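You operate a simulated robot arm through the tools that you are given. There is no shell and no other tool.

You run a simulated robot arm. Do the job below in one go: nothing can be reset, and whatever is moved stays where it is left.

## Task
Refill the salt jar to the 150 ml line from the salt tin.
Fine: rest the lid on the dining table top; put the tin back, the lid on, and the jar into its seat in the jar stand. Set down upright: salt tin.

It is judged by the outcome, as a careful person would: the job done as asked, and still so three seconds after it is handed in. It fails if anything else is knocked over, pushed out of place, dropped, spilled or broken. A push-on lid holds only when it is set on centred and level and pressed home; a screw cap is set on level and turned clockwise until tight.

## Robot
A 7-joint arm with a two-finger parallel gripper, fixed in place. Base frame: the origin is at the foot of the arm, x ahead of it, y to its left, z up; the work surface is at about z = 0. Readings come in mm, degrees, newtons and seconds.
With the tool pointing down near the work surface it reaches from about 260 to 680 mm from the base axis. Its first joint turns from -166.0 to 166.0 degrees. Payload 2.5 kg.
The TCP is the grasp point between the finger pads, 30 mm short of the fingertips. In the tool frame z runs along the fingers and y along their closing line. Largest opening 94 mm; finger width 28, thickness 10; the body of the gripper, 50 by 96 mm, starts 55 mm behind the TCP.
Orientation is told as [roll, pitch, yaw] about the base's x, y, z axes, in that order, counted from this pose: with the fingers straight down and closing along the base's y, the tool's x points along the base's -x, its y along +y and its z along -z.

## Interface
- The arm moves only by the tool move_arm. Its argument "increments" is a list of rows, each a list of 7 numbers: the gripper command, from -1 (shut) to 1 (fully open), values between in proportion, then the shift along the tool's x, y, z in cm, then the turn, a rotation vector about the tool's x, y, z in degrees. In form: [[gripper, dx, dy, dz, ax, ay, az], ...]. A call has 1 to 20 rows; each row shifts and turns the commanded pose from where the row before left it, along the tool's axes as they then stand. Each row takes 0.2 s and may step no farther than 50 mm and 8.6 degrees from the row before; otherwise, or with a gripper value out of range, the whole call is refused. A pose out of reach is approached as far as the arm can. The call stops where the force on the tool passes 70 N (or 10 N more than at its start, if that is more) or the arm is blocked; 0.2 s more then pass. The fingers move at their own pace (about 72 mm/s each) and stop on an object; they squeeze with about 25 N. The grip force told is the motor's: it shows also when the fingers shut on nothing. Time passes only in rows, and 0.2 s behind the last, so rows that do not move let the fingers close. It gives the time, the measured TCP pose, the force on the tool (base axes), the opening and the grip force at its end, in the units of the frame above (readings bear some noise), with the torque about the TCP (base axes, N m) and any sound that the robot's microphone picked up.
- Cameras (640 x 400 px; columns grow to the right, rows downward): "scene" is fixed at [400.1, 648.8, 772]; the picture's right is [-0.90, 0.44, 0.00], its down [0.39, 0.80, -0.45] and it looks along [-0.20, -0.41, -0.89] (base axes); focal length 306 px, centre (320, 200). "wrist" rides on the gripper at [76, 14, -102] in the tool frame; the picture's right is [-0.18, 0.98, 0.00], its down [-0.75, -0.14, -0.64] and it looks along [-0.63, -0.12, 0.77] (tool axes); focal length 243 px, centre (320, 200). There is no depth. A picture from a camera that has moved, and an enlarged one, comes with that camera's place and axes in the base frame and with its lens.
- capture(camera): a new picture of that camera. The clock stands still meanwhile.
- close_up(camera, box): a new picture of the part [left, top, right, bottom] of that camera's present view, enlarged. The clock stands still meanwhile.
- sign_off(): hands the job in; it is judged then, once.

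Places have to be worked out from the pictures, the camera data and where the tool is seen. Open the gripper and draw the arm clear of the work before you hand the job in, unless the task says otherwise.

The tools are called after "Call:" by a JSON object that holds its "api" and its "payload". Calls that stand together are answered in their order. move_arm: Moves the arm, as the interface text tells. Its arguments: {"type":"object","properties":{"increments":{"type":"array"}},"required":["increments"]} The other tools are called the same way: capture (camera) takes a picture; close_up (camera, box) takes an enlarged picture of a part of a camera's view; sign_off () hands the job in.

At the start:

```text
clock: 0.0
ee_pos: [236.6, 392.0, 397.4]
orientation: [0.0, 0.0, 0.1]
force: [-0.4, 0.3, -0.3]
torque: [-0.01, -0.03, 0.0]
gripper_width: 94.2
finger_force: 0.0
```

scene: 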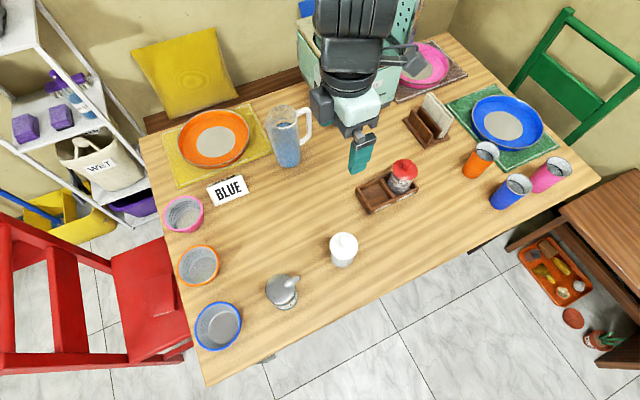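
wrist: 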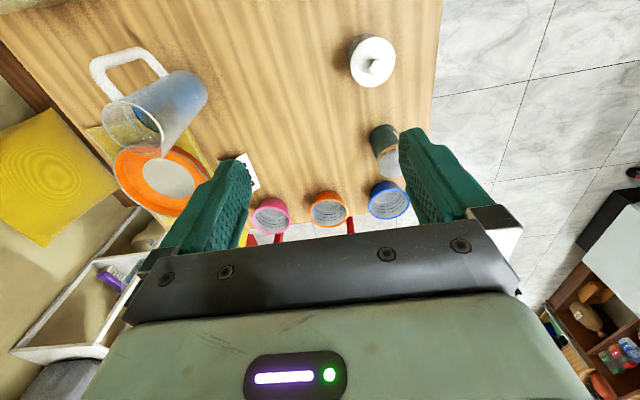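

The first views show a table with a white lidded jar, a metal-topped can, a red-topped jar in a wooden stand, and cups. I take enlarged pictures to work out which one is the salt jar and which the tin.

Call:
{"api": "close_up", "payload": {"camera": "scene", "box": [240, 210, 400, 310]}}

Call:
{"api": "close_up", "payload": {"camera": "scene", "box": [340, 130, 460, 220]}}

Call:
{"api": "close_up", "payload": {"camera": "wrist", "box": [320, 20, 440, 200]}}

Call:
{"api": "close_up", "payload": {"camera": "scene", "box": [150, 170, 310, 370]}}

```text
4.00 times, centred on (320, 260) of scene
camera zoom: at [400.1, 648.8, 772.0], right [-0.9, 0.44, 0.0], down [0.39, 0.8, -0.45], along [-0.2, -0.41, -0.89], focal length 1226 px, centre (320, -40)
```

zoom: 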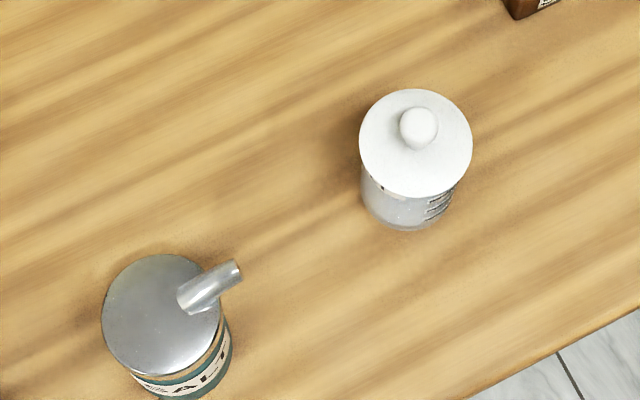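

```text
4.44 times, centred on (400, 175) of scene
camera zoom: at [400.1, 648.8, 772.0], right [-0.9, 0.44, 0.0], down [0.39, 0.8, -0.45], along [-0.2, -0.41, -0.89], focal length 1362 px, centre (-36, 311)
```

zoom: 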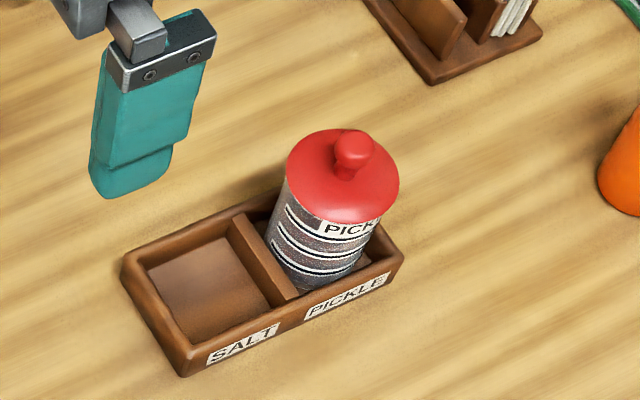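

```text
2.22 times, centred on (380, 110) of wrist
camera zoom: at [159.9, 405.8, 499.8], right [0.18, 0.98, 0.0], down [0.75, -0.14, 0.64], along [0.63, -0.12, -0.77], focal length 539 px, centre (187, 400)
```

zoom: 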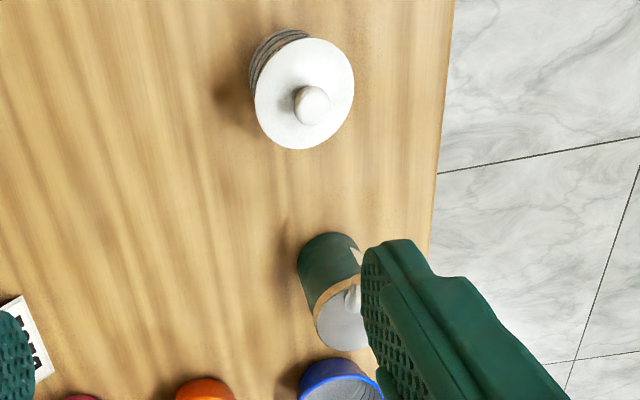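

```text
2.00 times, centred on (230, 270) of scene
camera zoom: at [400.1, 648.8, 772.0], right [-0.9, 0.44, 0.0], down [0.39, 0.8, -0.45], along [-0.2, -0.41, -0.89], focal length 613 px, centre (500, 60)
```

zoom: 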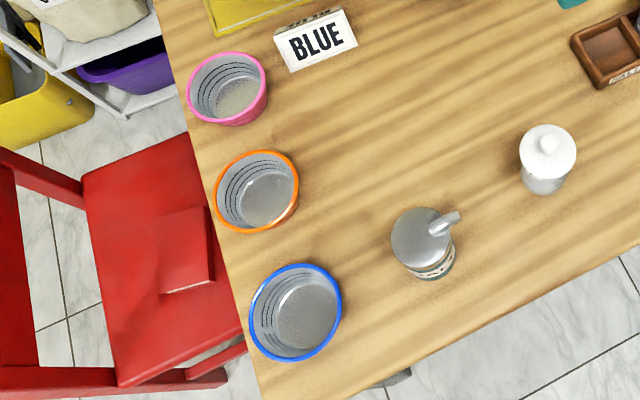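

The white-lidded jar (about [249, 467]) is the salt jar, and the metal-topped tin marked SALT (about [417, 491]) is the source. I zoom in harder on both and on the stand for the marks, the level and the spout.

Call:
{"api": "close_up", "payload": {"camera": "scene", "box": [322, 228, 370, 272]}}

Call:
{"api": "close_up", "payload": {"camera": "scene", "box": [256, 264, 312, 316]}}

Call:
{"api": "close_up", "payload": {"camera": "wrist", "box": [335, 20, 415, 95]}}

Call:
{"api": "close_up", "payload": {"camera": "wrist", "box": [360, 110, 410, 190]}}

Call:
{"api": "close_up", "payload": {"camera": "scene", "box": [350, 150, 425, 220]}}

```text
9.09 times, centred on (346, 250) of scene
camera zoom: at [400.1, 648.8, 772.0], right [-0.9, 0.44, 0.0], down [0.39, 0.8, -0.45], along [-0.2, -0.41, -0.89], focal length 2786 px, centre (84, -254)
```

zoom: 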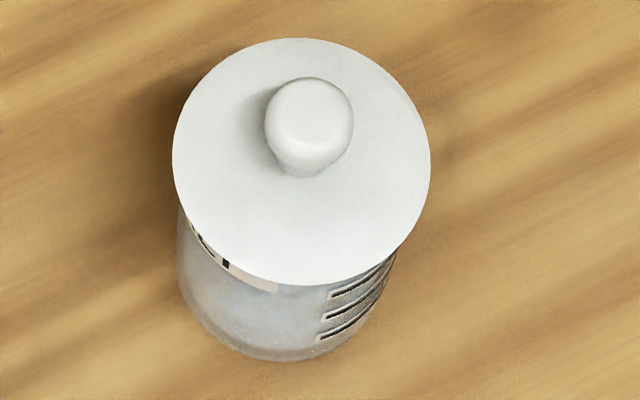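

```text
7.69 times, centred on (284, 290) of scene
camera zoom: at [400.1, 648.8, 772.0], right [-0.9, 0.44, 0.0], down [0.39, 0.8, -0.45], along [-0.2, -0.41, -0.89], focal length 2357 px, centre (597, -492)
```

zoom: 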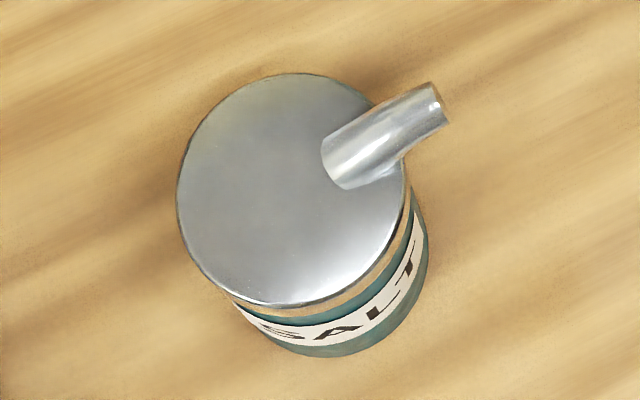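

```text
5.33 times, centred on (375, 58) of wrist
camera zoom: at [159.9, 405.8, 499.8], right [0.18, 0.98, 0.0], down [0.75, -0.14, 0.64], along [0.63, -0.12, -0.77], focal length 1294 px, centre (27, 960)
```

zoom: 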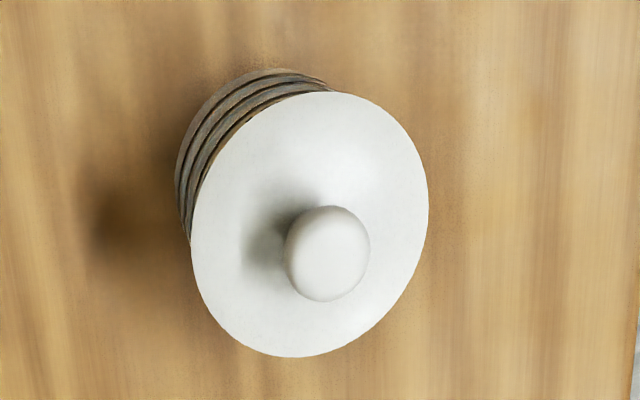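

```text
5.00 times, centred on (385, 150) of wrist
camera zoom: at [159.9, 405.8, 499.8], right [0.18, 0.98, 0.0], down [0.75, -0.14, 0.64], along [0.63, -0.12, -0.77], focal length 1213 px, centre (-5, 450)
```

zoom: 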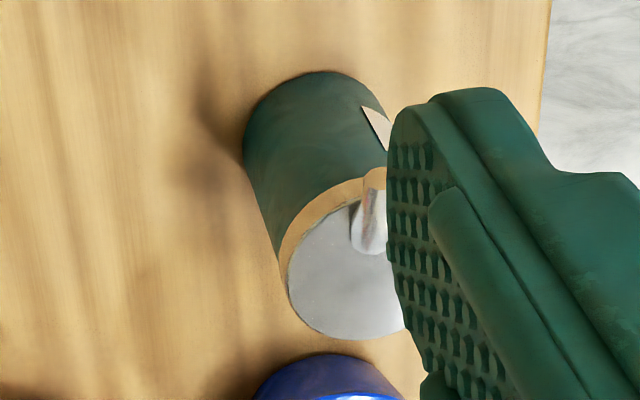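

```text
5.71 times, centred on (388, 185) of scene
camera zoom: at [400.1, 648.8, 772.0], right [-0.9, 0.44, 0.0], down [0.39, 0.8, -0.45], along [-0.2, -0.41, -0.89], focal length 1751 px, centre (-66, 286)
```

zoom: 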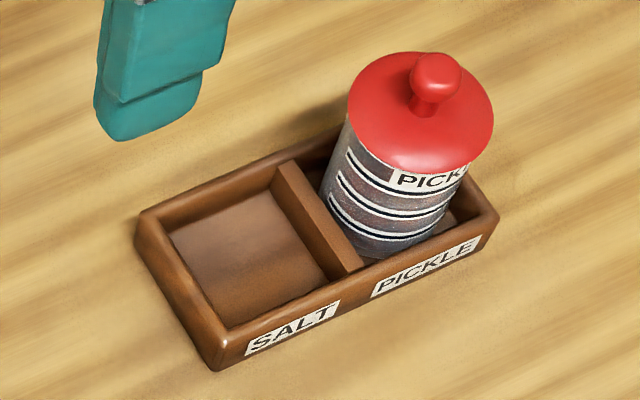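

The jar's lines face the base's -x side, so I need a lower view from there. I carry the open gripper to that side of the jar, well clear of it, and look between the fingers.

Call:
{"api": "move_arm", "payload": {"increments": [[1, 2.4, 2.5, 0, 0, 0, 0], [1, 2.4, 2.5, 0, 0, 0, 0], [1, 2.36, 2.4, 0, 0, 0, 0], [1, 0, 0, 4, 0, 0, 0], [1, 0, 0, 4, 0, 0, 0], [1, 0, 0, 4, 0, 0, 0], [1, 0, 0, 4, 0, 0, 0], [1, 0, 0, 4, 0, 0, 0], [1, 0, 0, 4, 0, 0, 0], [1, 0, 0, 3, 0, 0, 0], [1, 0, 0, 0, 0, -5, 0], [1, 0, 0, 0, 0, -5, 0], [1, 0, 0, 0, 0, 0, 0]]}}

Call:
{"api": "capture", "payload": {"camera": "wrist"}}

Call:
{"api": "capture", "payload": {"camera": "scene"}}

```text
clock: 2.8
ee_pos: [165.9, 464.4, 129.3]
orientation: [0.1, -10.1, 0.0]
force: [0.3, 0.7, 0.5]
torque: [-0.02, 0.01, -0.02]
gripper_width: 93.7
finger_force: 0.0
```

```text
taken
camera wrist: at [71.9, 478.2, 217.0], right [0.18, 0.98, 0.03], down [0.63, -0.14, 0.76], along [0.76, -0.12, -0.64], focal length 243 px, centre (320, 200)
```

wrist: 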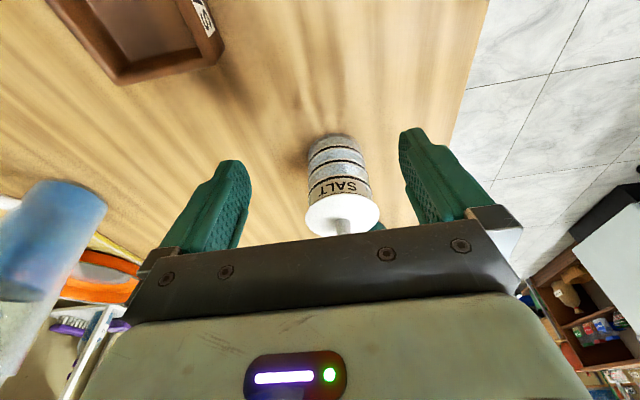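

```text
taken
```

scene: 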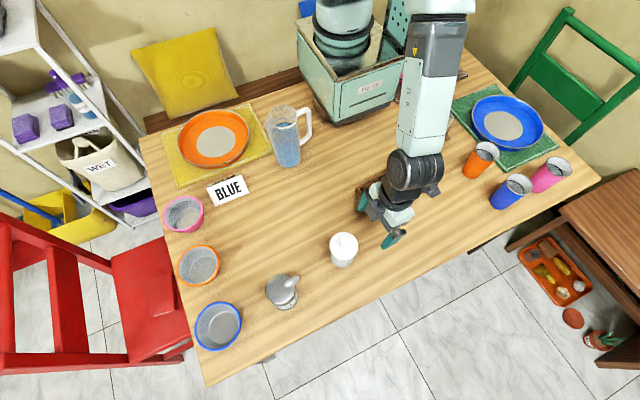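

The wrist picture is upside down (picture-down is base-up), and the jar's lines and SALT label are in view. I zoom in on the jar to read the lines and the present level.

Call:
{"api": "close_up", "payload": {"camera": "wrist", "box": [295, 125, 390, 240]}}

Call:
{"api": "close_up", "payload": {"camera": "scene", "box": [260, 140, 480, 320]}}

```text
3.48 times, centred on (342, 182) of wrist
camera zoom: at [71.9, 478.2, 217.0], right [0.18, 0.98, 0.03], down [0.63, -0.14, 0.76], along [0.76, -0.12, -0.64], focal length 844 px, centre (242, 261)
```

zoom: 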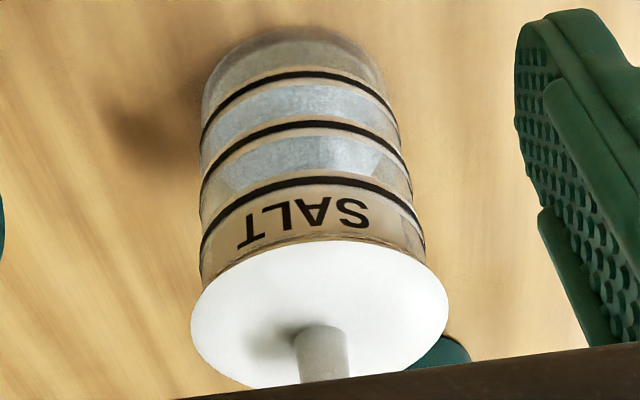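

```text
2.22 times, centred on (370, 230) of scene
camera zoom: at [400.1, 648.8, 772.0], right [-0.9, 0.44, 0.0], down [0.39, 0.8, -0.45], along [-0.2, -0.41, -0.89], focal length 681 px, centre (209, 133)
```

zoom: 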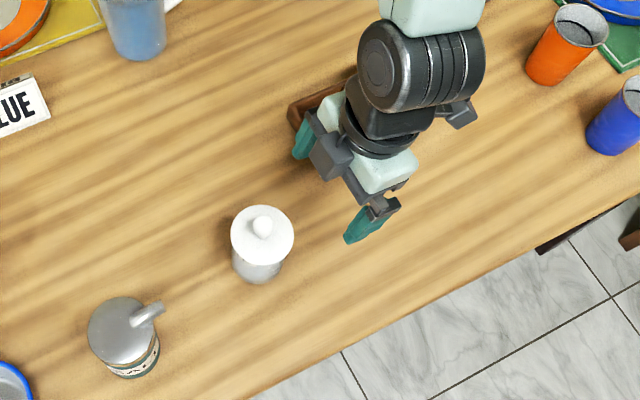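

Three lines circle the jar on this side, but I can't yet tell which is 150 ml or where the salt stands. I go lower and tilt for a flatter view.

Call:
{"api": "move_arm", "payload": {"increments": [[1, 1.26, 0, 2.52, 0, 0, 0], [1, 1.26, 0, 2.52, 0, 0, 0], [1, 0, 0, 0, 0, -5, 0], [1, 0, 0, 0, 0, -5, 0], [1, 0, 0, 0, 0, -5, 0], [1, 0, 0, 0, 0, -5, 0], [1, 0, 0, 0, 0, 0, 0]]}}

Call:
{"api": "close_up", "payload": {"camera": "wrist", "box": [280, 110, 390, 240]}}

Call:
{"api": "capture", "payload": {"camera": "wrist"}}

```text
clock: 4.4
ee_pos: [149.2, 466.2, 72.6]
orientation: [0.1, -30.1, -0.1]
force: [0.0, -1.0, -0.5]
torque: [-0.02, 0.0, -0.01]
gripper_width: 94.1
finger_force: 0.0
```

```text
3.08 times, centred on (335, 175) of wrist
camera zoom: at [31.4, 480.5, 124.5], right [0.16, 0.98, 0.09], down [0.33, -0.14, 0.93], along [0.93, -0.12, -0.35], focal length 746 px, centre (274, 277)
```

zoom: 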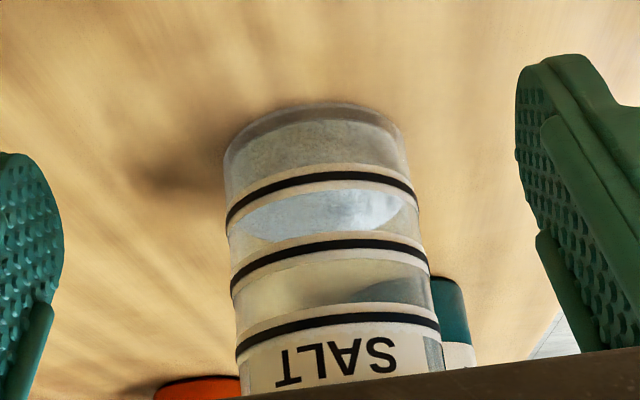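

```text
taken
camera wrist: at [31.4, 480.5, 124.5], right [0.16, 0.98, 0.09], down [0.33, -0.14, 0.93], along [0.93, -0.12, -0.35], focal length 243 px, centre (320, 200)
```

wrist: 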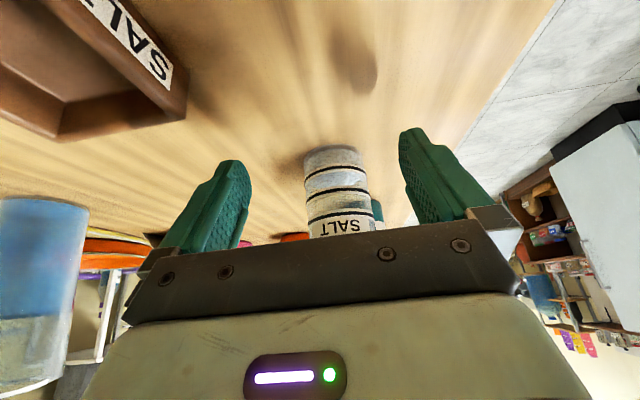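

Lines sit at about z = 25, 45 and 66 mm (50, 100, 150 ml: roughly 20 mm of a ~56 mm bore each), and the salt surface lies near the lowest line. Now I level the tool, rise and go above the lid knob to align for taking the lid.

Call:
{"api": "move_arm", "payload": {"increments": [[1, 0, 0, -2, 0, 6, 0], [1, 0, 0, -2, 0, 6, 0], [1, 0, 0, -3, 0, 6, 0], [1, 0, 0, -3, 0, 6, 0], [1, 0, 0, -2, 0, 6, 0], [1, 0, 0, -1, 0, 0, 0], [1, 0, 0, 0, 0, 0, 0]]}}

```text
clock: 6.0
ee_pos: [113.3, 465.5, 195.6]
orientation: [0.0, 0.0, 0.0]
force: [0.4, 0.4, 0.1]
torque: [0.0, 0.03, -0.01]
gripper_width: 93.9
finger_force: 0.0
```

The tool is level at z = 196 and clear of everything. I move over the jar (x about 249, y about 468) and check the alignment with the wrist camera.

Call:
{"api": "move_arm", "payload": {"increments": [[1, -3.4, 0.06, 0, 0, 0, 0], [1, -3.4, 0.06, 0, 0, 0, 0], [1, -3.4, 0.06, 0, 0, 0, 0], [1, -3.4, 0.06, 0, 0, 0, 0], [1, 0, 0, 1.5, 0, 0, 0], [1, 0, 0, 0, 0, 0, 0]]}}

Call:
{"api": "capture", "payload": {"camera": "wrist"}}

Call:
{"api": "close_up", "payload": {"camera": "wrist", "box": [260, 90, 380, 200]}}

Call:
{"api": "close_up", "payload": {"camera": "scene", "box": [290, 190, 420, 280]}}

```text
clock: 7.4
ee_pos: [249.3, 469.3, 182.3]
orientation: [0.1, 0.0, 0.0]
force: [0.5, 0.5, 0.3]
torque: [-0.01, 0.02, 0.0]
gripper_width: 94.2
finger_force: 0.1
```

```text
taken
camera wrist: at [172.2, 482.0, 286.0], right [0.18, 0.98, 0.0], down [0.75, -0.14, 0.64], along [0.63, -0.12, -0.77], focal length 243 px, centre (320, 200)
```

wrist: 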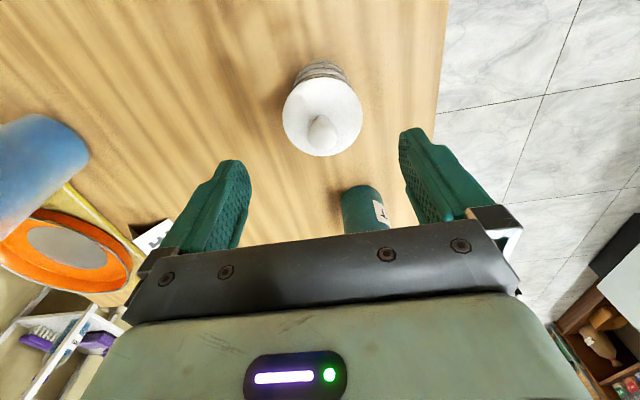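

```text
3.64 times, centred on (320, 145) of wrist
camera zoom: at [172.2, 482.0, 286.0], right [0.18, 0.98, 0.0], down [0.75, -0.14, 0.64], along [0.63, -0.12, -0.77], focal length 882 px, centre (320, 400)
```

zoom: 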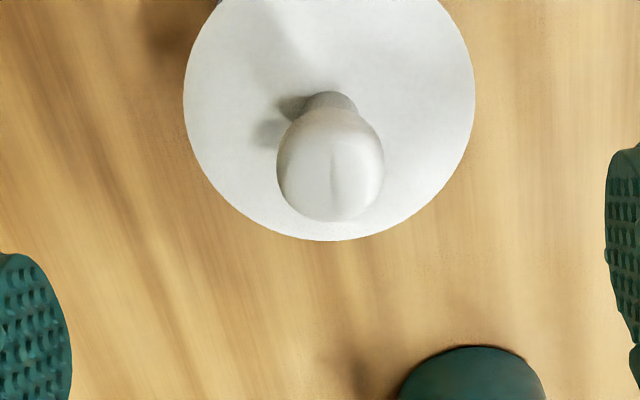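

```text
4.44 times, centred on (355, 235) of scene
camera zoom: at [400.1, 648.8, 772.0], right [-0.9, 0.44, 0.0], down [0.39, 0.8, -0.45], along [-0.2, -0.41, -0.89], focal length 1362 px, centre (164, 44)
```

zoom: 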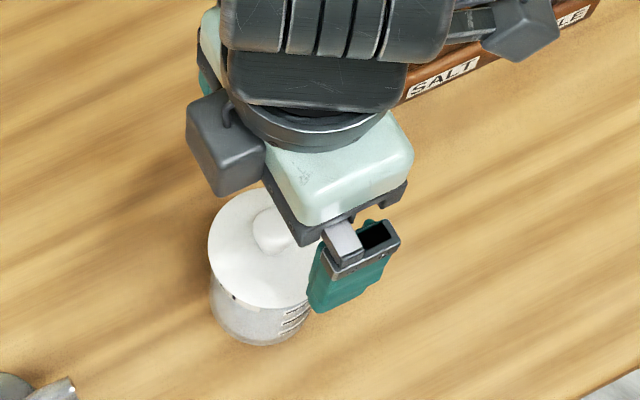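

The knob sits about 1–2 mm to +y and ~1 mm to +x of the TCP line; lid top about z = 92, knob head about z = 116. I lower to TCP z = 127 and half-close to check centring before gripping.

Call:
{"api": "move_arm", "payload": {"increments": [[1, -0.07, 0.1, 2, 0, 0, 0], [1, 0, 0, 2, 0, 0, 0], [1, 0, 0, 1.55, 0, 0, 0], [-0.2, 0, 0, 0, 0, 0, 0], [-0.2, 0, 0, 0, 0, 0, 0], [-0.2, 0, 0, 0, 0, 0, 0]]}}

Call:
{"api": "close_up", "payload": {"camera": "wrist", "box": [240, 100, 400, 240]}}

Call:
{"api": "close_up", "payload": {"camera": "scene", "box": [310, 200, 390, 280]}}

```text
clock: 8.8
ee_pos: [247.6, 469.8, 126.1]
orientation: [0.0, -0.1, 0.0]
force: [1.0, -0.1, 0.8]
torque: [0.0, 0.0, 0.0]
gripper_width: 37.7
finger_force: 0.1
```

```text
2.86 times, centred on (320, 170) of wrist
camera zoom: at [171.9, 484.2, 229.3], right [0.18, 0.98, 0.0], down [0.75, -0.14, 0.64], along [0.63, -0.12, -0.77], focal length 693 px, centre (320, 286)
```

zoom: 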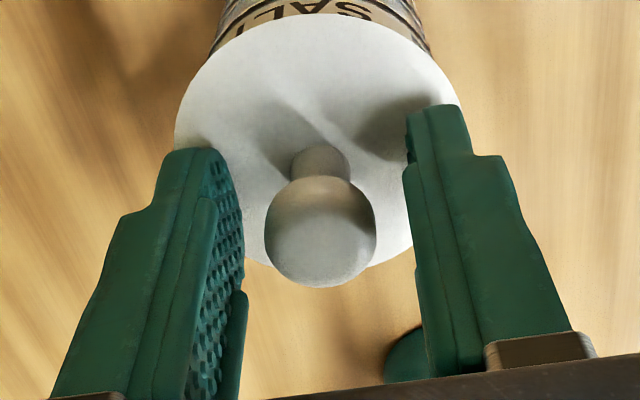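

```text
5.00 times, centred on (350, 240) of scene
camera zoom: at [400.1, 648.8, 772.0], right [-0.9, 0.44, 0.0], down [0.39, 0.8, -0.45], along [-0.2, -0.41, -0.89], focal length 1532 px, centre (170, 0)
```

zoom: 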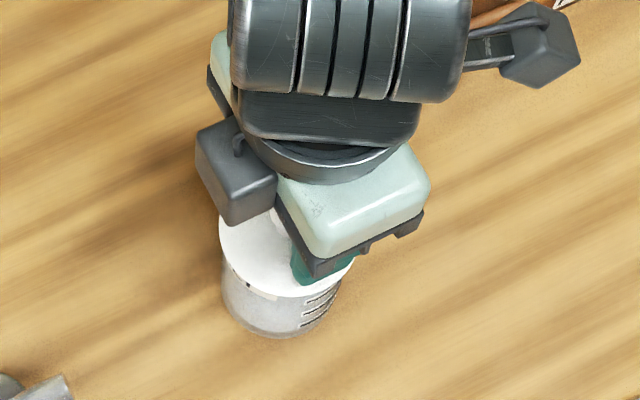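

The knob is centred between the pads and the fingertips hover just above the lid. I close on the knob.

Call:
{"api": "move_arm", "payload": {"increments": [[-0.5, 0, 0, 0, 0, 0, 0], [-1, 0, 0, 0, 0, 0, 0], [-1, 0, 0, 0, 0, 0, 0], [-1, 0, 0, 0, 0, 0, 0], [-1, 0, 0, 0, 0, 0, 0]]}}

Call:
{"api": "close_up", "payload": {"camera": "wrist", "box": [240, 100, 400, 240]}}

```text
clock: 10.0
ee_pos: [248.7, 469.7, 127.1]
orientation: [0.1, 0.0, 0.0]
force: [0.6, -0.1, 1.1]
torque: [-0.01, -0.04, -0.01]
gripper_width: 19.4
finger_force: 25.3
```

```text
2.86 times, centred on (320, 170) of wrist
camera zoom: at [171.9, 484.2, 229.4], right [0.18, 0.98, 0.0], down [0.75, -0.14, 0.64], along [0.63, -0.12, -0.77], focal length 693 px, centre (320, 286)
```

zoom: 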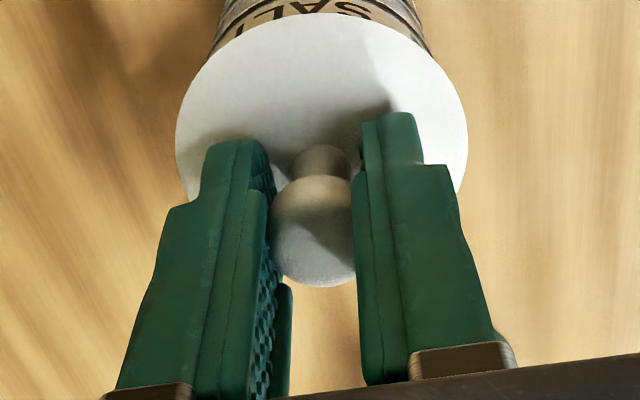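

The knob is held (19.4 mm, 25 N). I lift in small steps and watch whether the lid parts from the jar or takes it along.

Call:
{"api": "move_arm", "payload": {"increments": [[-1, 0, 0, -0.3, 0, 0, 0], [-1, 0, 0, -0.3, 0, 0, 0], [-1, 0, 0, -0.3, 0, 0, 0], [-1, 0, 0, -0.3, 0, 0, 0], [-1, 0, 0, 0, 0, 0, 0]]}}

Call:
{"api": "close_up", "payload": {"camera": "wrist", "box": [240, 80, 400, 240]}}

Call:
{"api": "close_up", "payload": {"camera": "scene", "box": [310, 200, 390, 280]}}

```text
clock: 11.2
ee_pos: [251.6, 469.0, 138.2]
orientation: [0.0, 0.0, -0.1]
force: [-0.6, 0.6, -0.9]
torque: [0.03, 0.01, -0.01]
gripper_width: 19.4
finger_force: 25.6
```

```text
2.50 times, centred on (320, 160) of wrist
camera zoom: at [174.2, 484.4, 240.7], right [0.18, 0.98, 0.0], down [0.75, -0.14, 0.64], along [0.63, -0.12, -0.77], focal length 606 px, centre (320, 300)
```

zoom: 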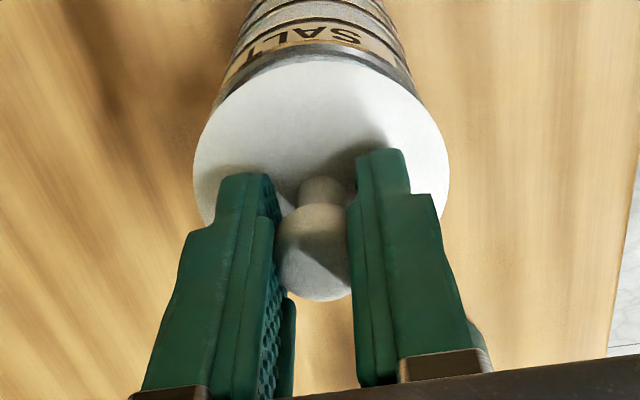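

```text
5.00 times, centred on (350, 240) of scene
camera zoom: at [400.1, 648.8, 772.0], right [-0.9, 0.44, 0.0], down [0.39, 0.8, -0.45], along [-0.2, -0.41, -0.89], focal length 1532 px, centre (170, 0)
```

zoom: 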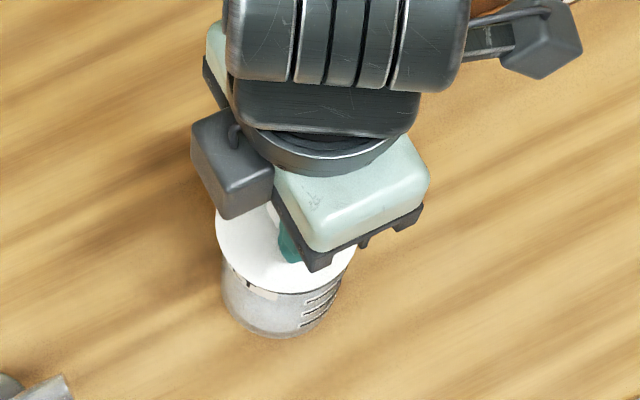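

The jar stayed on the table and the lid has come free. I raise the lid well clear and look at its underside and at the open jar.

Call:
{"api": "move_arm", "payload": {"increments": [[-1, 0, 0, -1, 0, 0, 0], [-1, 0, 0, -2, 0, 0, 0], [-1, 0, 0, -3, 0, 0, 0], [-1, 0, 0, -3, 0, 0, 0], [-1, 0, 0, -3, 0, 0, 0], [-1, 0, 0, -3, 0, 0, 0], [-1, 0, 0, 0, 0, 0, 0]]}}

Call:
{"api": "close_up", "payload": {"camera": "scene", "box": [300, 180, 400, 280]}}

Call:
{"api": "close_up", "payload": {"camera": "wrist", "box": [240, 60, 400, 240]}}

```text
clock: 12.8
ee_pos: [250.5, 469.0, 288.4]
orientation: [0.0, 0.0, 0.0]
force: [0.4, 0.0, 0.3]
torque: [0.01, 0.04, 0.0]
gripper_width: 19.4
finger_force: 25.2
```

```text
4.00 times, centred on (350, 230) of scene
camera zoom: at [400.1, 648.8, 772.0], right [-0.9, 0.44, 0.0], down [0.39, 0.8, -0.45], along [-0.2, -0.41, -0.89], focal length 1226 px, centre (200, 80)
```

zoom: 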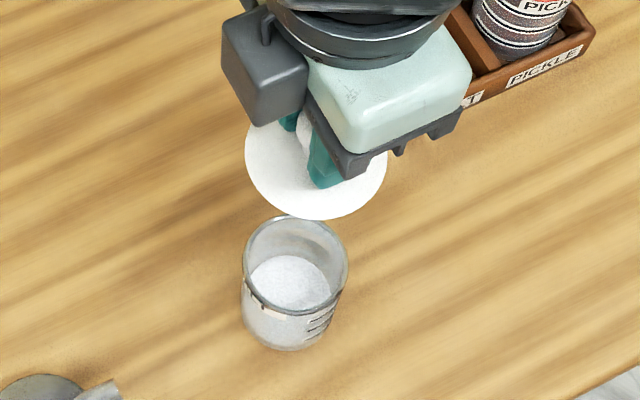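

```text
2.22 times, centred on (320, 150) of wrist
camera zoom: at [174.2, 484.2, 391.4], right [0.18, 0.98, 0.0], down [0.75, -0.14, 0.64], along [0.63, -0.12, -0.77], focal length 539 px, centre (320, 311)
```

zoom: 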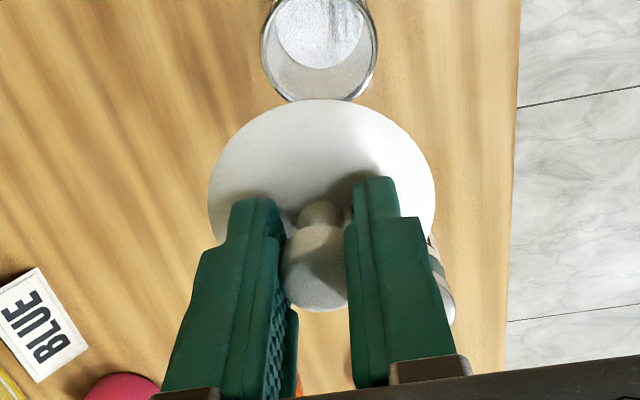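

The lid hangs level from the fingers and the open jar shows white salt in its lower part. I carry the lid to the bare table at about [330, 350] and go down to z = 62.

Call:
{"api": "move_arm", "payload": {"increments": [[-1, -2, -2.975, 0, 0, 0, 0], [-1, -2, -2.975, 0, 0, 0, 0], [-1, -2, -2.975, 0, 0, 0, 0], [-1, -2, -2.975, 0, 0, 0, 0], [-1, 0, 0, 4, 0, 0, 0], [-1, 0, 0, 4, 0, 0, 0], [-1, 0, 0, 4, 0, 0, 0], [-1, 0, 0, 4, 0, 0, 0], [-1, 0, 0, 3.6, 0, 0, 0], [-1, 0, 0, 3, 0, 0, 0], [-1, 0, 0, 0, 0, 0, 0]]}}

Call:
{"api": "close_up", "payload": {"camera": "scene", "box": [260, 140, 380, 260]}}

```text
clock: 15.2
ee_pos: [333.0, 350.4, 59.6]
orientation: [0.1, 0.1, 0.0]
force: [-0.3, 0.7, 0.2]
torque: [0.01, 0.02, 0.0]
gripper_width: 19.5
finger_force: 25.3
```

```text
3.33 times, centred on (320, 200) of scene
camera zoom: at [400.1, 648.8, 772.0], right [-0.9, 0.44, 0.0], down [0.39, 0.8, -0.45], along [-0.2, -0.41, -0.89], focal length 1021 px, centre (320, 200)
```

zoom: 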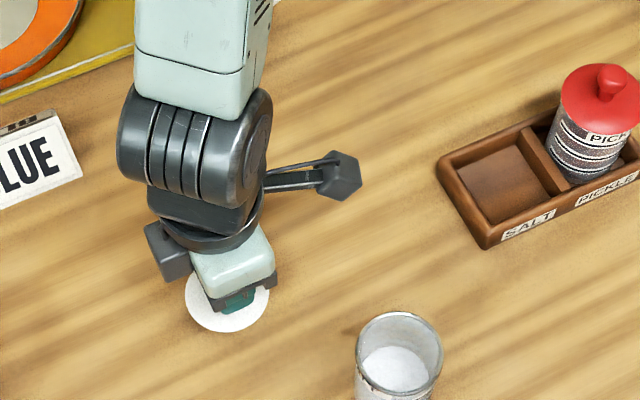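

The lid is over bare table and the readings are force-free. I step down gently until the table takes it.

Call:
{"api": "move_arm", "payload": {"increments": [[-1, 0, 0, 0.4, 0, 0, 0], [-1, 0, 0, 0.4, 0, 0, 0], [-1, 0, 0, 0.2, 0, 0, 0], [-1, 0, 0, 0.2, 0, 0, 0], [-1, 0, 0, 0, 0, 0, 0]]}}

Call:
{"api": "close_up", "payload": {"camera": "wrist", "box": [220, 60, 420, 240]}}

```text
clock: 16.4
ee_pos: [330.8, 348.2, 48.4]
orientation: [0.1, 0.0, -0.1]
force: [-0.2, 0.0, -0.1]
torque: [0.05, 0.01, 0.06]
gripper_width: 19.5
finger_force: 25.2
```

```text
2.22 times, centred on (320, 150) of wrist
camera zoom: at [254.0, 363.4, 151.7], right [0.18, 0.98, 0.0], down [0.75, -0.14, 0.64], along [0.63, -0.12, -0.77], focal length 539 px, centre (320, 311)
```

zoom: 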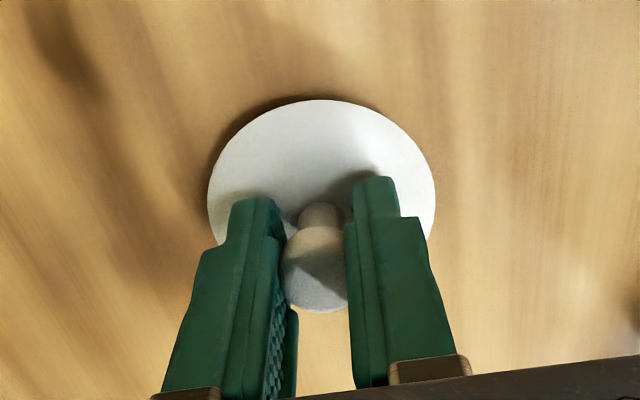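

The lid is close over the table but still no contact force. I go on down in 1 mm steps.

Call:
{"api": "move_arm", "payload": {"increments": [[-1, 0, 0, 0.1, 0, 0, 0], [-1, 0, 0, 0.1, 0, 0, 0], [-1, 0, 0, 0.1, 0, 0, 0]]}}

```text
clock: 17.2
ee_pos: [329.5, 350.5, 46.7]
orientation: [0.0, -0.1, 0.0]
force: [0.2, 0.9, -0.5]
torque: [0.02, 0.01, 0.01]
gripper_width: 19.7
finger_force: 25.5
```

Call:
{"api": "move_arm", "payload": {"increments": [[-1, 0, 0, 0.1, 0, 0, 0], [-1, 0, 0, 0.1, 0, 0, 0], [-1, 0, 0, 0.1, 0, 0, 0]]}}

```text
clock: 18.0
ee_pos: [329.6, 349.5, 43.7]
orientation: [0.0, -0.1, 0.0]
force: [-0.7, -0.3, 0.1]
torque: [-0.03, 0.0, 0.01]
gripper_width: 19.1
finger_force: 25.2
```

Still no contact at TCP z = 44 (commanded). I keep stepping down by 1 mm.

Call:
{"api": "move_arm", "payload": {"increments": [[-1, 0, 0, 0.1, 0, 0, 0], [-1, 0, 0, 0.1, 0, 0, 0], [-1, 0, 0, 0.1, 0, 0, 0]]}}

Call:
{"api": "close_up", "payload": {"camera": "wrist", "box": [220, 60, 420, 240]}}

```text
clock: 18.8
ee_pos: [330.4, 350.4, 42.1]
orientation: [0.1, -0.1, 0.1]
force: [-1.1, -1.4, 18.7]
torque: [-0.06, -0.04, 0.01]
gripper_width: 19.5
finger_force: 25.2
```

```text
2.22 times, centred on (320, 150) of wrist
camera zoom: at [253.8, 364.6, 144.8], right [0.18, 0.98, 0.0], down [0.75, -0.14, 0.64], along [0.63, -0.12, -0.77], focal length 539 px, centre (320, 311)
```

zoom: 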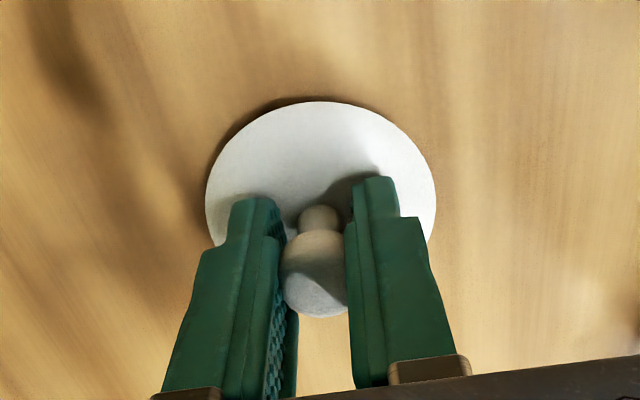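

The table now carries the lid (18.7 N). I ease up 1.5 mm, open, and rise clear.

Call:
{"api": "move_arm", "payload": {"increments": [[-1, 0, 0, -0.15, 0, 0, 0], [-0.3, 0, 0, 0, 0, 0, 0], [-0.3, 0, 0, 0, 0, 0, 0], [-0.3, 0, 0, -1, 0, 0, 0], [0.2, 0, 0, -3, 0, 0, 0], [1, 0, 0, -4, 0, 0, 0], [1, 0, 0, -4, 0, 0, 0], [1, 0, 0, -4, 0, 0, 0], [1, 0, 0, 0, 0, 0, 0]]}}

Call:
{"api": "capture", "payload": {"camera": "scene"}}

Call:
{"api": "capture", "payload": {"camera": "wrist"}}

```text
clock: 20.8
ee_pos: [330.6, 350.6, 202.1]
orientation: [0.0, 0.0, -0.1]
force: [-0.2, 0.1, 0.2]
torque: [0.02, 0.01, 0.0]
gripper_width: 94.0
finger_force: 0.1
```

```text
taken
```

scene: 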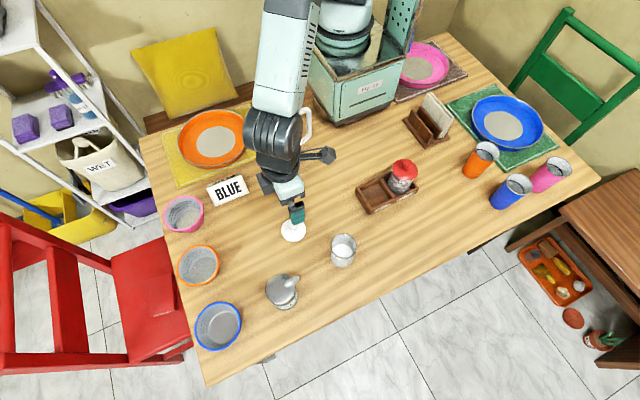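

```text
taken
camera wrist: at [254.5, 364.5, 305.7], right [0.18, 0.98, 0.0], down [0.75, -0.14, 0.64], along [0.63, -0.12, -0.77], focal length 243 px, centre (320, 200)
```

wrist: 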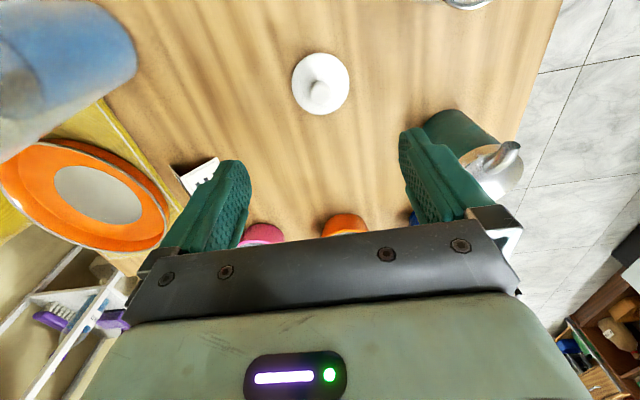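

The lid rests flat at [330, 350]. For pouring, the camera bracket must end up above the hand, so I want the tool turned 180° in yaw; I raise the arm and test whether the wrist can turn that way (positive yaw first).

Call:
{"api": "move_arm", "payload": {"increments": [[1, 0, 0, -3, 0, 0, 0], [1, 0, 0, -3, 0, 0, 0], [1, 0, 0, 0, 0, 0, -8], [1, 0, 0, 0, 0, 0, -8], [1, 0, 0, 0, 0, 0, -8], [1, 0, 0, 0, 0, 0, -8], [1, 0, 0, 0, 0, 0, -8], [1, 0, 0, 0, 0, 0, -8], [1, 0, 0, 0, 0, 0, -8], [1, 0, 0, 0, 0, 0, -8], [1, 0, 0, 0, 0, 0, -8], [1, 0, 0, 0, 0, 0, -8], [1, 0, 0, 0, 0, 0, -8], [1, 0, 0, 0, 0, 0, 0], [1, 0, 0, 0, 0, 0, 0]]}}

Call:
{"api": "capture", "payload": {"camera": "scene"}}

```text
clock: 24.0
ee_pos: [330.2, 350.3, 261.7]
orientation: [0.0, -0.1, 88.0]
force: [0.3, 0.1, -0.4]
torque: [-0.02, 0.01, -0.01]
gripper_width: 94.0
finger_force: 0.1
```

```text
taken
```

scene: 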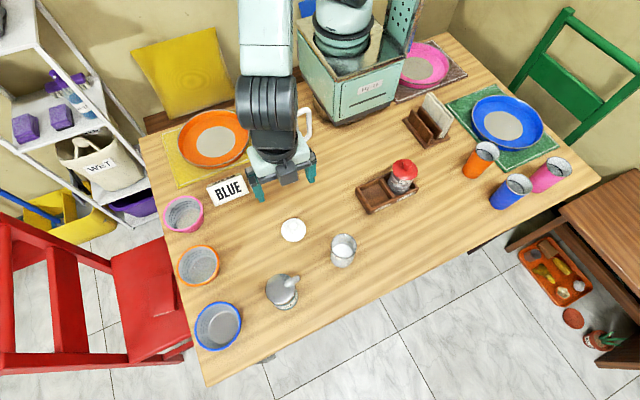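

Positive yaw follows well (88°). I continue to 180°.

Call:
{"api": "move_arm", "payload": {"increments": [[1, 0, 0, 0, 0, 0, -8], [1, 0, 0, 0, 0, 0, -8], [1, 0, 0, 0, 0, 0, -8], [1, 0, 0, 0, 0, 0, -8], [1, 0, 0, 0, 0, 0, -8], [1, 0, 0, 0, 0, 0, -8], [1, 0, 0, 0, 0, 0, -8], [1, 0, 0, 0, 0, 0, -8], [1, 0, 0, 0, 0, 0, -8], [1, 0, 0, 0, 0, 0, -8], [1, 0, 0, 0, 0, 0, -8], [1, 0, 0, 0, 0, 0, -4], [1, 0, 0, 0, 0, 0, 0], [1, 0, 0, 0, 0, 0, 0]]}}

Call:
{"api": "capture", "payload": {"camera": "scene"}}

```text
clock: 27.0
ee_pos: [329.2, 350.5, 262.2]
orientation: [-0.1, 0.0, -180.0]
force: [-0.3, -0.4, 0.3]
torque: [-0.04, 0.03, -0.02]
gripper_width: 94.1
finger_force: 0.1
```

```text
taken
```

scene: 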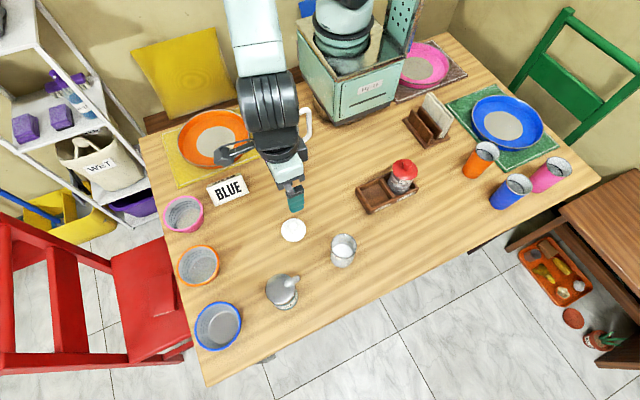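

Yaw 180° is reachable. Before taking the tin, I rehearse the pour in the air: above the jar region at z = 300, tilt about the tool's y so the tool points to +x.

Call:
{"api": "move_arm", "payload": {"increments": [[1, -0.75, -2.925, -1, 0, 0, 0], [1, -0.75, -2.925, -1, 0, 0, 0], [1, -0.75, -2.925, -1, 0, 0, 0], [1, -0.75, -2.925, -1, 0, 0, 0], [1, 0, 0, 0, 0, 8, 0], [1, 0, 0, 0, 0, 8, 0], [1, 0, 0, 0, 0, 8, 0], [1, 0, 0, 0, 0, 8, 0], [1, 0, 0, 0, 0, 8, 0], [1, 0, 0, 0, 0, 8, 0], [1, 0, 0, 0, 0, 8, 0], [1, 0, 0, 0, 0, 8, 0], [1, 0, 0, 0, 0, 8, 0], [1, 0, 0, 0, 0, 8, 0], [1, 0, 0, 0, 0, 8, 0], [1, 0, 0, 0, 0, 8, 0], [1, 0, 0, 0, 0, 0, 0]]}}

Call:
{"api": "capture", "payload": {"camera": "scene"}}

Call:
{"api": "capture", "payload": {"camera": "wrist"}}

```text
clock: 30.6
ee_pos: [300.0, 467.5, 302.0]
orientation: [-179.4, 83.8, 0.7]
force: [-0.2, -0.1, -0.4]
torque: [0.01, -0.02, 0.01]
gripper_width: 94.0
finger_force: 0.1
```

```text
taken
```

scene: 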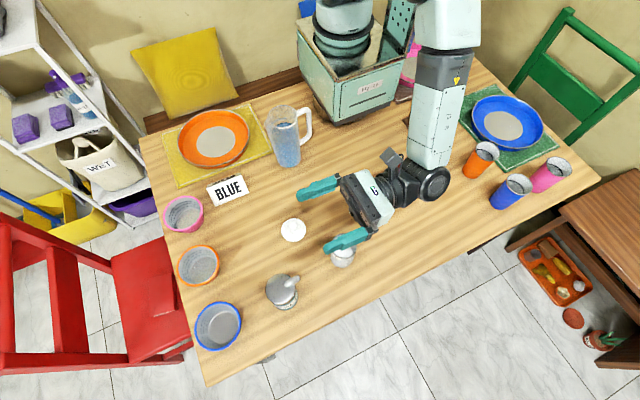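

```text
taken
camera wrist: at [189.8, 452.9, 367.5], right [0.02, -0.98, -0.18], down [-0.56, 0.14, -0.82], along [0.83, 0.12, -0.55], focal length 243 px, centre (320, 200)
```

wrist: 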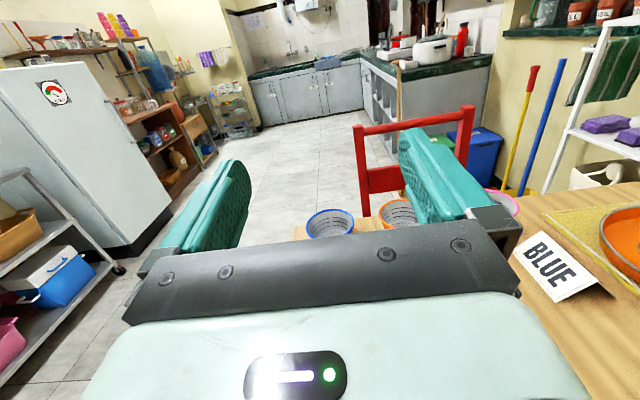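

The 96° pour tilt is comfortable, with the camera ending up above the hand. I tilt back and go over the tin to measure it.

Call:
{"api": "move_arm", "payload": {"increments": [[1, 0, 0, 0, 0, -8, 0], [1, 0, 0, 0, 0, -8, 0], [1, 0, 0, 0, 0, -8, 0], [1, 0, 0, 0, 0, -8, 0], [1, 0, 0, 0, 0, -8, 0], [1, 0, 0, 0, 0, -8, 0], [1, 0, 0, 0, 0, -8, 0], [1, 0, 0, 0, 0, -8, 0], [1, 0, 0, 0, 0, -8, 0], [1, 0, 0, 0, 0, -8, 0], [1, 0, 0, 0, 0, -8, 0], [1, 0, 0, 0, 0, -8, 0], [1, 3, -0.6, 1, 0, 0, 0], [1, 3, -0.6, 1, 0, 0, 0], [1, 3, -0.6, 1, 0, 0, 0], [1, 2.7, -0.6, 1.2, 0, 0, 0], [1, 0, 0, 0, 0, 0, 0]]}}

Call:
{"api": "capture", "payload": {"camera": "wrist"}}

Call:
{"api": "capture", "payload": {"camera": "scene"}}

```text
clock: 34.2
ee_pos: [417.7, 491.8, 261.1]
orientation: [0.0, 0.0, 180.1]
force: [-0.3, -0.4, -0.6]
torque: [0.03, 0.0, 0.03]
gripper_width: 94.1
finger_force: 0.0
```

```text
taken
camera wrist: at [492.6, 478.7, 364.5], right [-0.18, -0.98, 0.0], down [-0.75, 0.14, 0.64], along [-0.63, 0.12, -0.77], focal length 243 px, centre (320, 200)
```

wrist: 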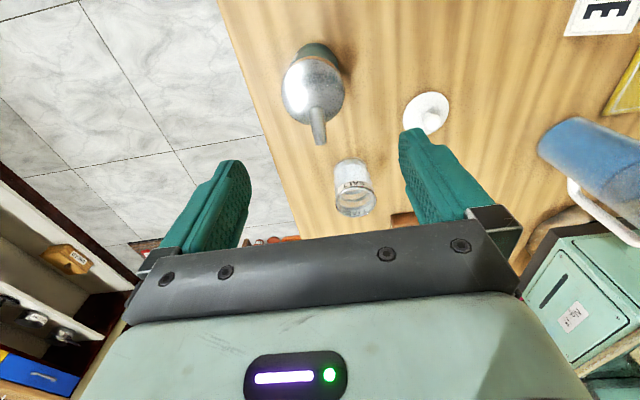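

```text
taken
```

scene: 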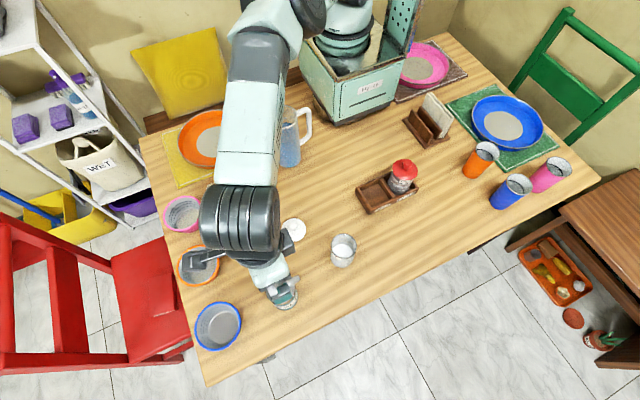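

Call:
{"api": "close_up", "payload": {"camera": "wrist", "box": [265, 30, 365, 150]}}

Call:
{"api": "close_up", "payload": {"camera": "wrist", "box": [310, 140, 400, 230]}}

```text
3.33 times, centred on (315, 90) of wrist
camera zoom: at [492.6, 478.7, 364.5], right [-0.18, -0.98, 0.0], down [-0.75, 0.14, 0.64], along [-0.63, 0.12, -0.77], focal length 809 px, centre (337, 567)
```

zoom: 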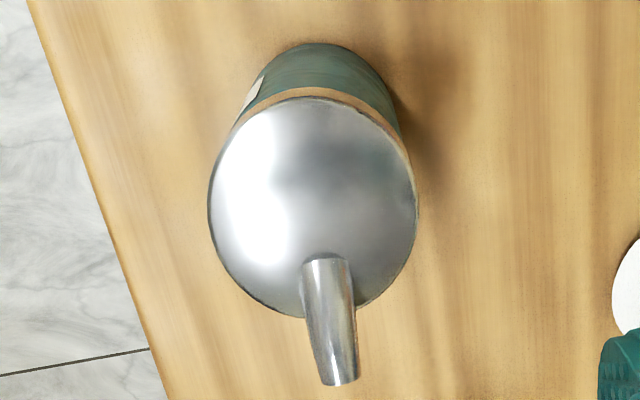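

```text
4.44 times, centred on (355, 185) of wrist
camera zoom: at [492.6, 478.7, 364.5], right [-0.18, -0.98, 0.0], down [-0.75, 0.14, 0.64], along [-0.63, 0.12, -0.77], focal length 1078 px, centre (164, 267)
```

zoom: 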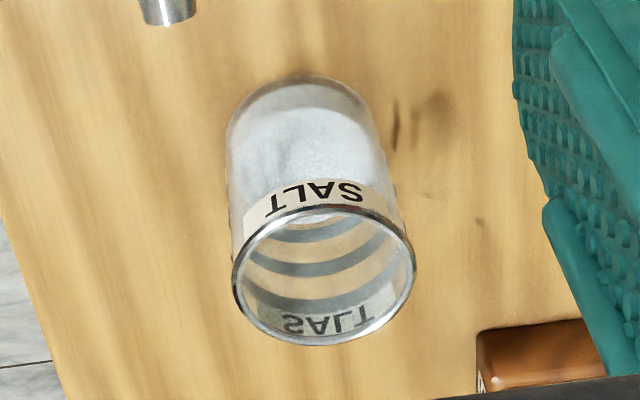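

The tin's axis works out at about [420, 499], top z about 102, with the spout tip near [374, 500, 125] pointing to -x. I check the gripper's outline (the grey block on its tool -x side) against the spout before going down.

Call:
{"api": "close_up", "payload": {"camera": "scene", "box": [210, 220, 330, 320]}}

Call:
{"api": "close_up", "payload": {"camera": "scene", "box": [275, 210, 365, 275]}}

```text
4.00 times, centred on (270, 270) of scene
camera zoom: at [400.1, 648.8, 772.0], right [-0.9, 0.44, 0.0], down [0.39, 0.8, -0.45], along [-0.2, -0.41, -0.89], focal length 1226 px, centre (520, -80)
```

zoom: 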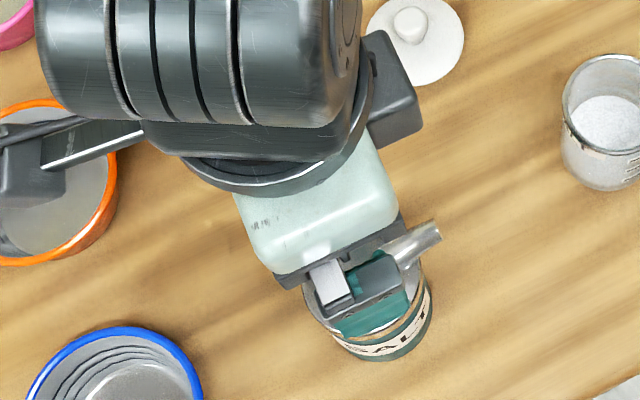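

```text
6.15 times, centred on (320, 242) of scene
camera zoom: at [400.1, 648.8, 772.0], right [-0.9, 0.44, 0.0], down [0.39, 0.8, -0.45], along [-0.2, -0.41, -0.89], focal length 1886 px, centre (320, -62)
```

zoom: 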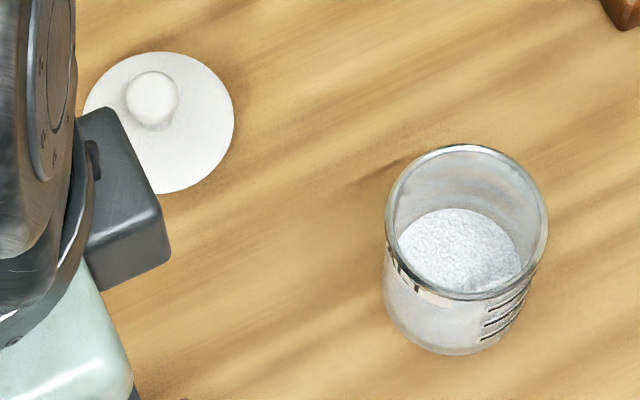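

The grey block sits 25–50 mm to the spout side, starting about 55 mm above the TCP, so I'll grip at TCP z about 86 to leave it ~10 mm over the spout. I centre over [420, 499], lower to z = 170 and recheck.

Call:
{"api": "move_arm", "payload": {"increments": [[1, 0.3, -0.8, 0, 0, 0, 0], [1, 0, 0, 3, 0, 0, 0], [1, 0, 0, 3, 0, 0, 0], [1, 0, 0, 3, 0, 0, 0], [1, 0, 0, 0, 0, 0, 0]]}}

Call:
{"api": "capture", "payload": {"camera": "wrist"}}

Call:
{"api": "close_up", "payload": {"camera": "wrist", "box": [240, 60, 400, 220]}}

Call:
{"api": "close_up", "payload": {"camera": "scene", "box": [220, 230, 330, 320]}}

```text
clock: 35.4
ee_pos: [416.3, 498.8, 168.3]
orientation: [-0.1, 0.0, 180.0]
force: [0.2, 0.2, -0.7]
torque: [0.0, 0.01, 0.02]
gripper_width: 94.1
finger_force: 0.1
```

```text
taken
camera wrist: at [492.5, 484.5, 271.7], right [-0.18, -0.98, 0.0], down [-0.75, 0.14, 0.64], along [-0.63, 0.12, -0.77], focal length 243 px, centre (320, 200)
```

wrist: 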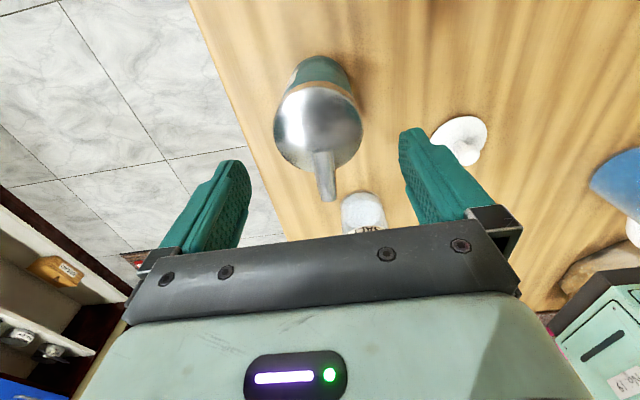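

```text
2.50 times, centred on (320, 140) of wrist
camera zoom: at [492.5, 484.5, 271.7], right [-0.18, -0.98, 0.0], down [-0.75, 0.14, 0.64], along [-0.63, 0.12, -0.77], focal length 606 px, centre (320, 350)
```

zoom: 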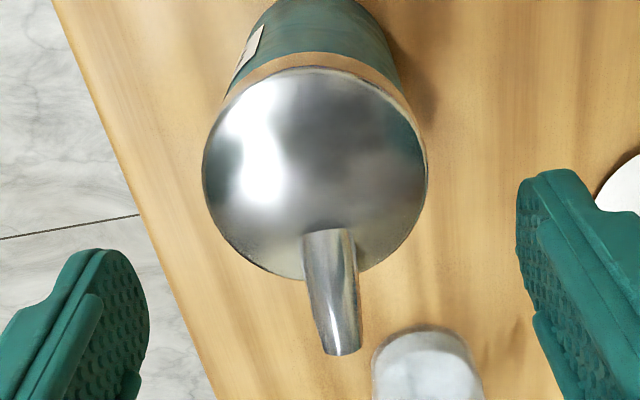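

```text
4.44 times, centred on (275, 275) of scene
camera zoom: at [400.1, 648.8, 772.0], right [-0.9, 0.44, 0.0], down [0.39, 0.8, -0.45], along [-0.2, -0.41, -0.89], focal length 1362 px, centre (520, -133)
```

zoom: 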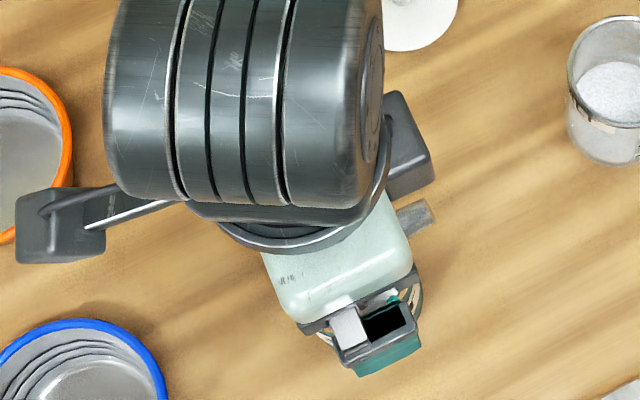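

The tin's axis again computes to [420, 500]; the reading of x = 416.3 is off from what I commanded, so I re-read with idle rows.

Call:
{"api": "move_arm", "payload": {"increments": [[1, 0, 0, 0, 0, 0, 0], [1, 0, 0, 0, 0, 0, 0]]}}

```text
clock: 36.0
ee_pos: [416.4, 499.1, 169.2]
orientation: [-0.1, 0.0, 180.0]
force: [0.5, 0.3, 0.0]
torque: [0.02, 0.0, 0.0]
gripper_width: 93.8
finger_force: 0.0
```

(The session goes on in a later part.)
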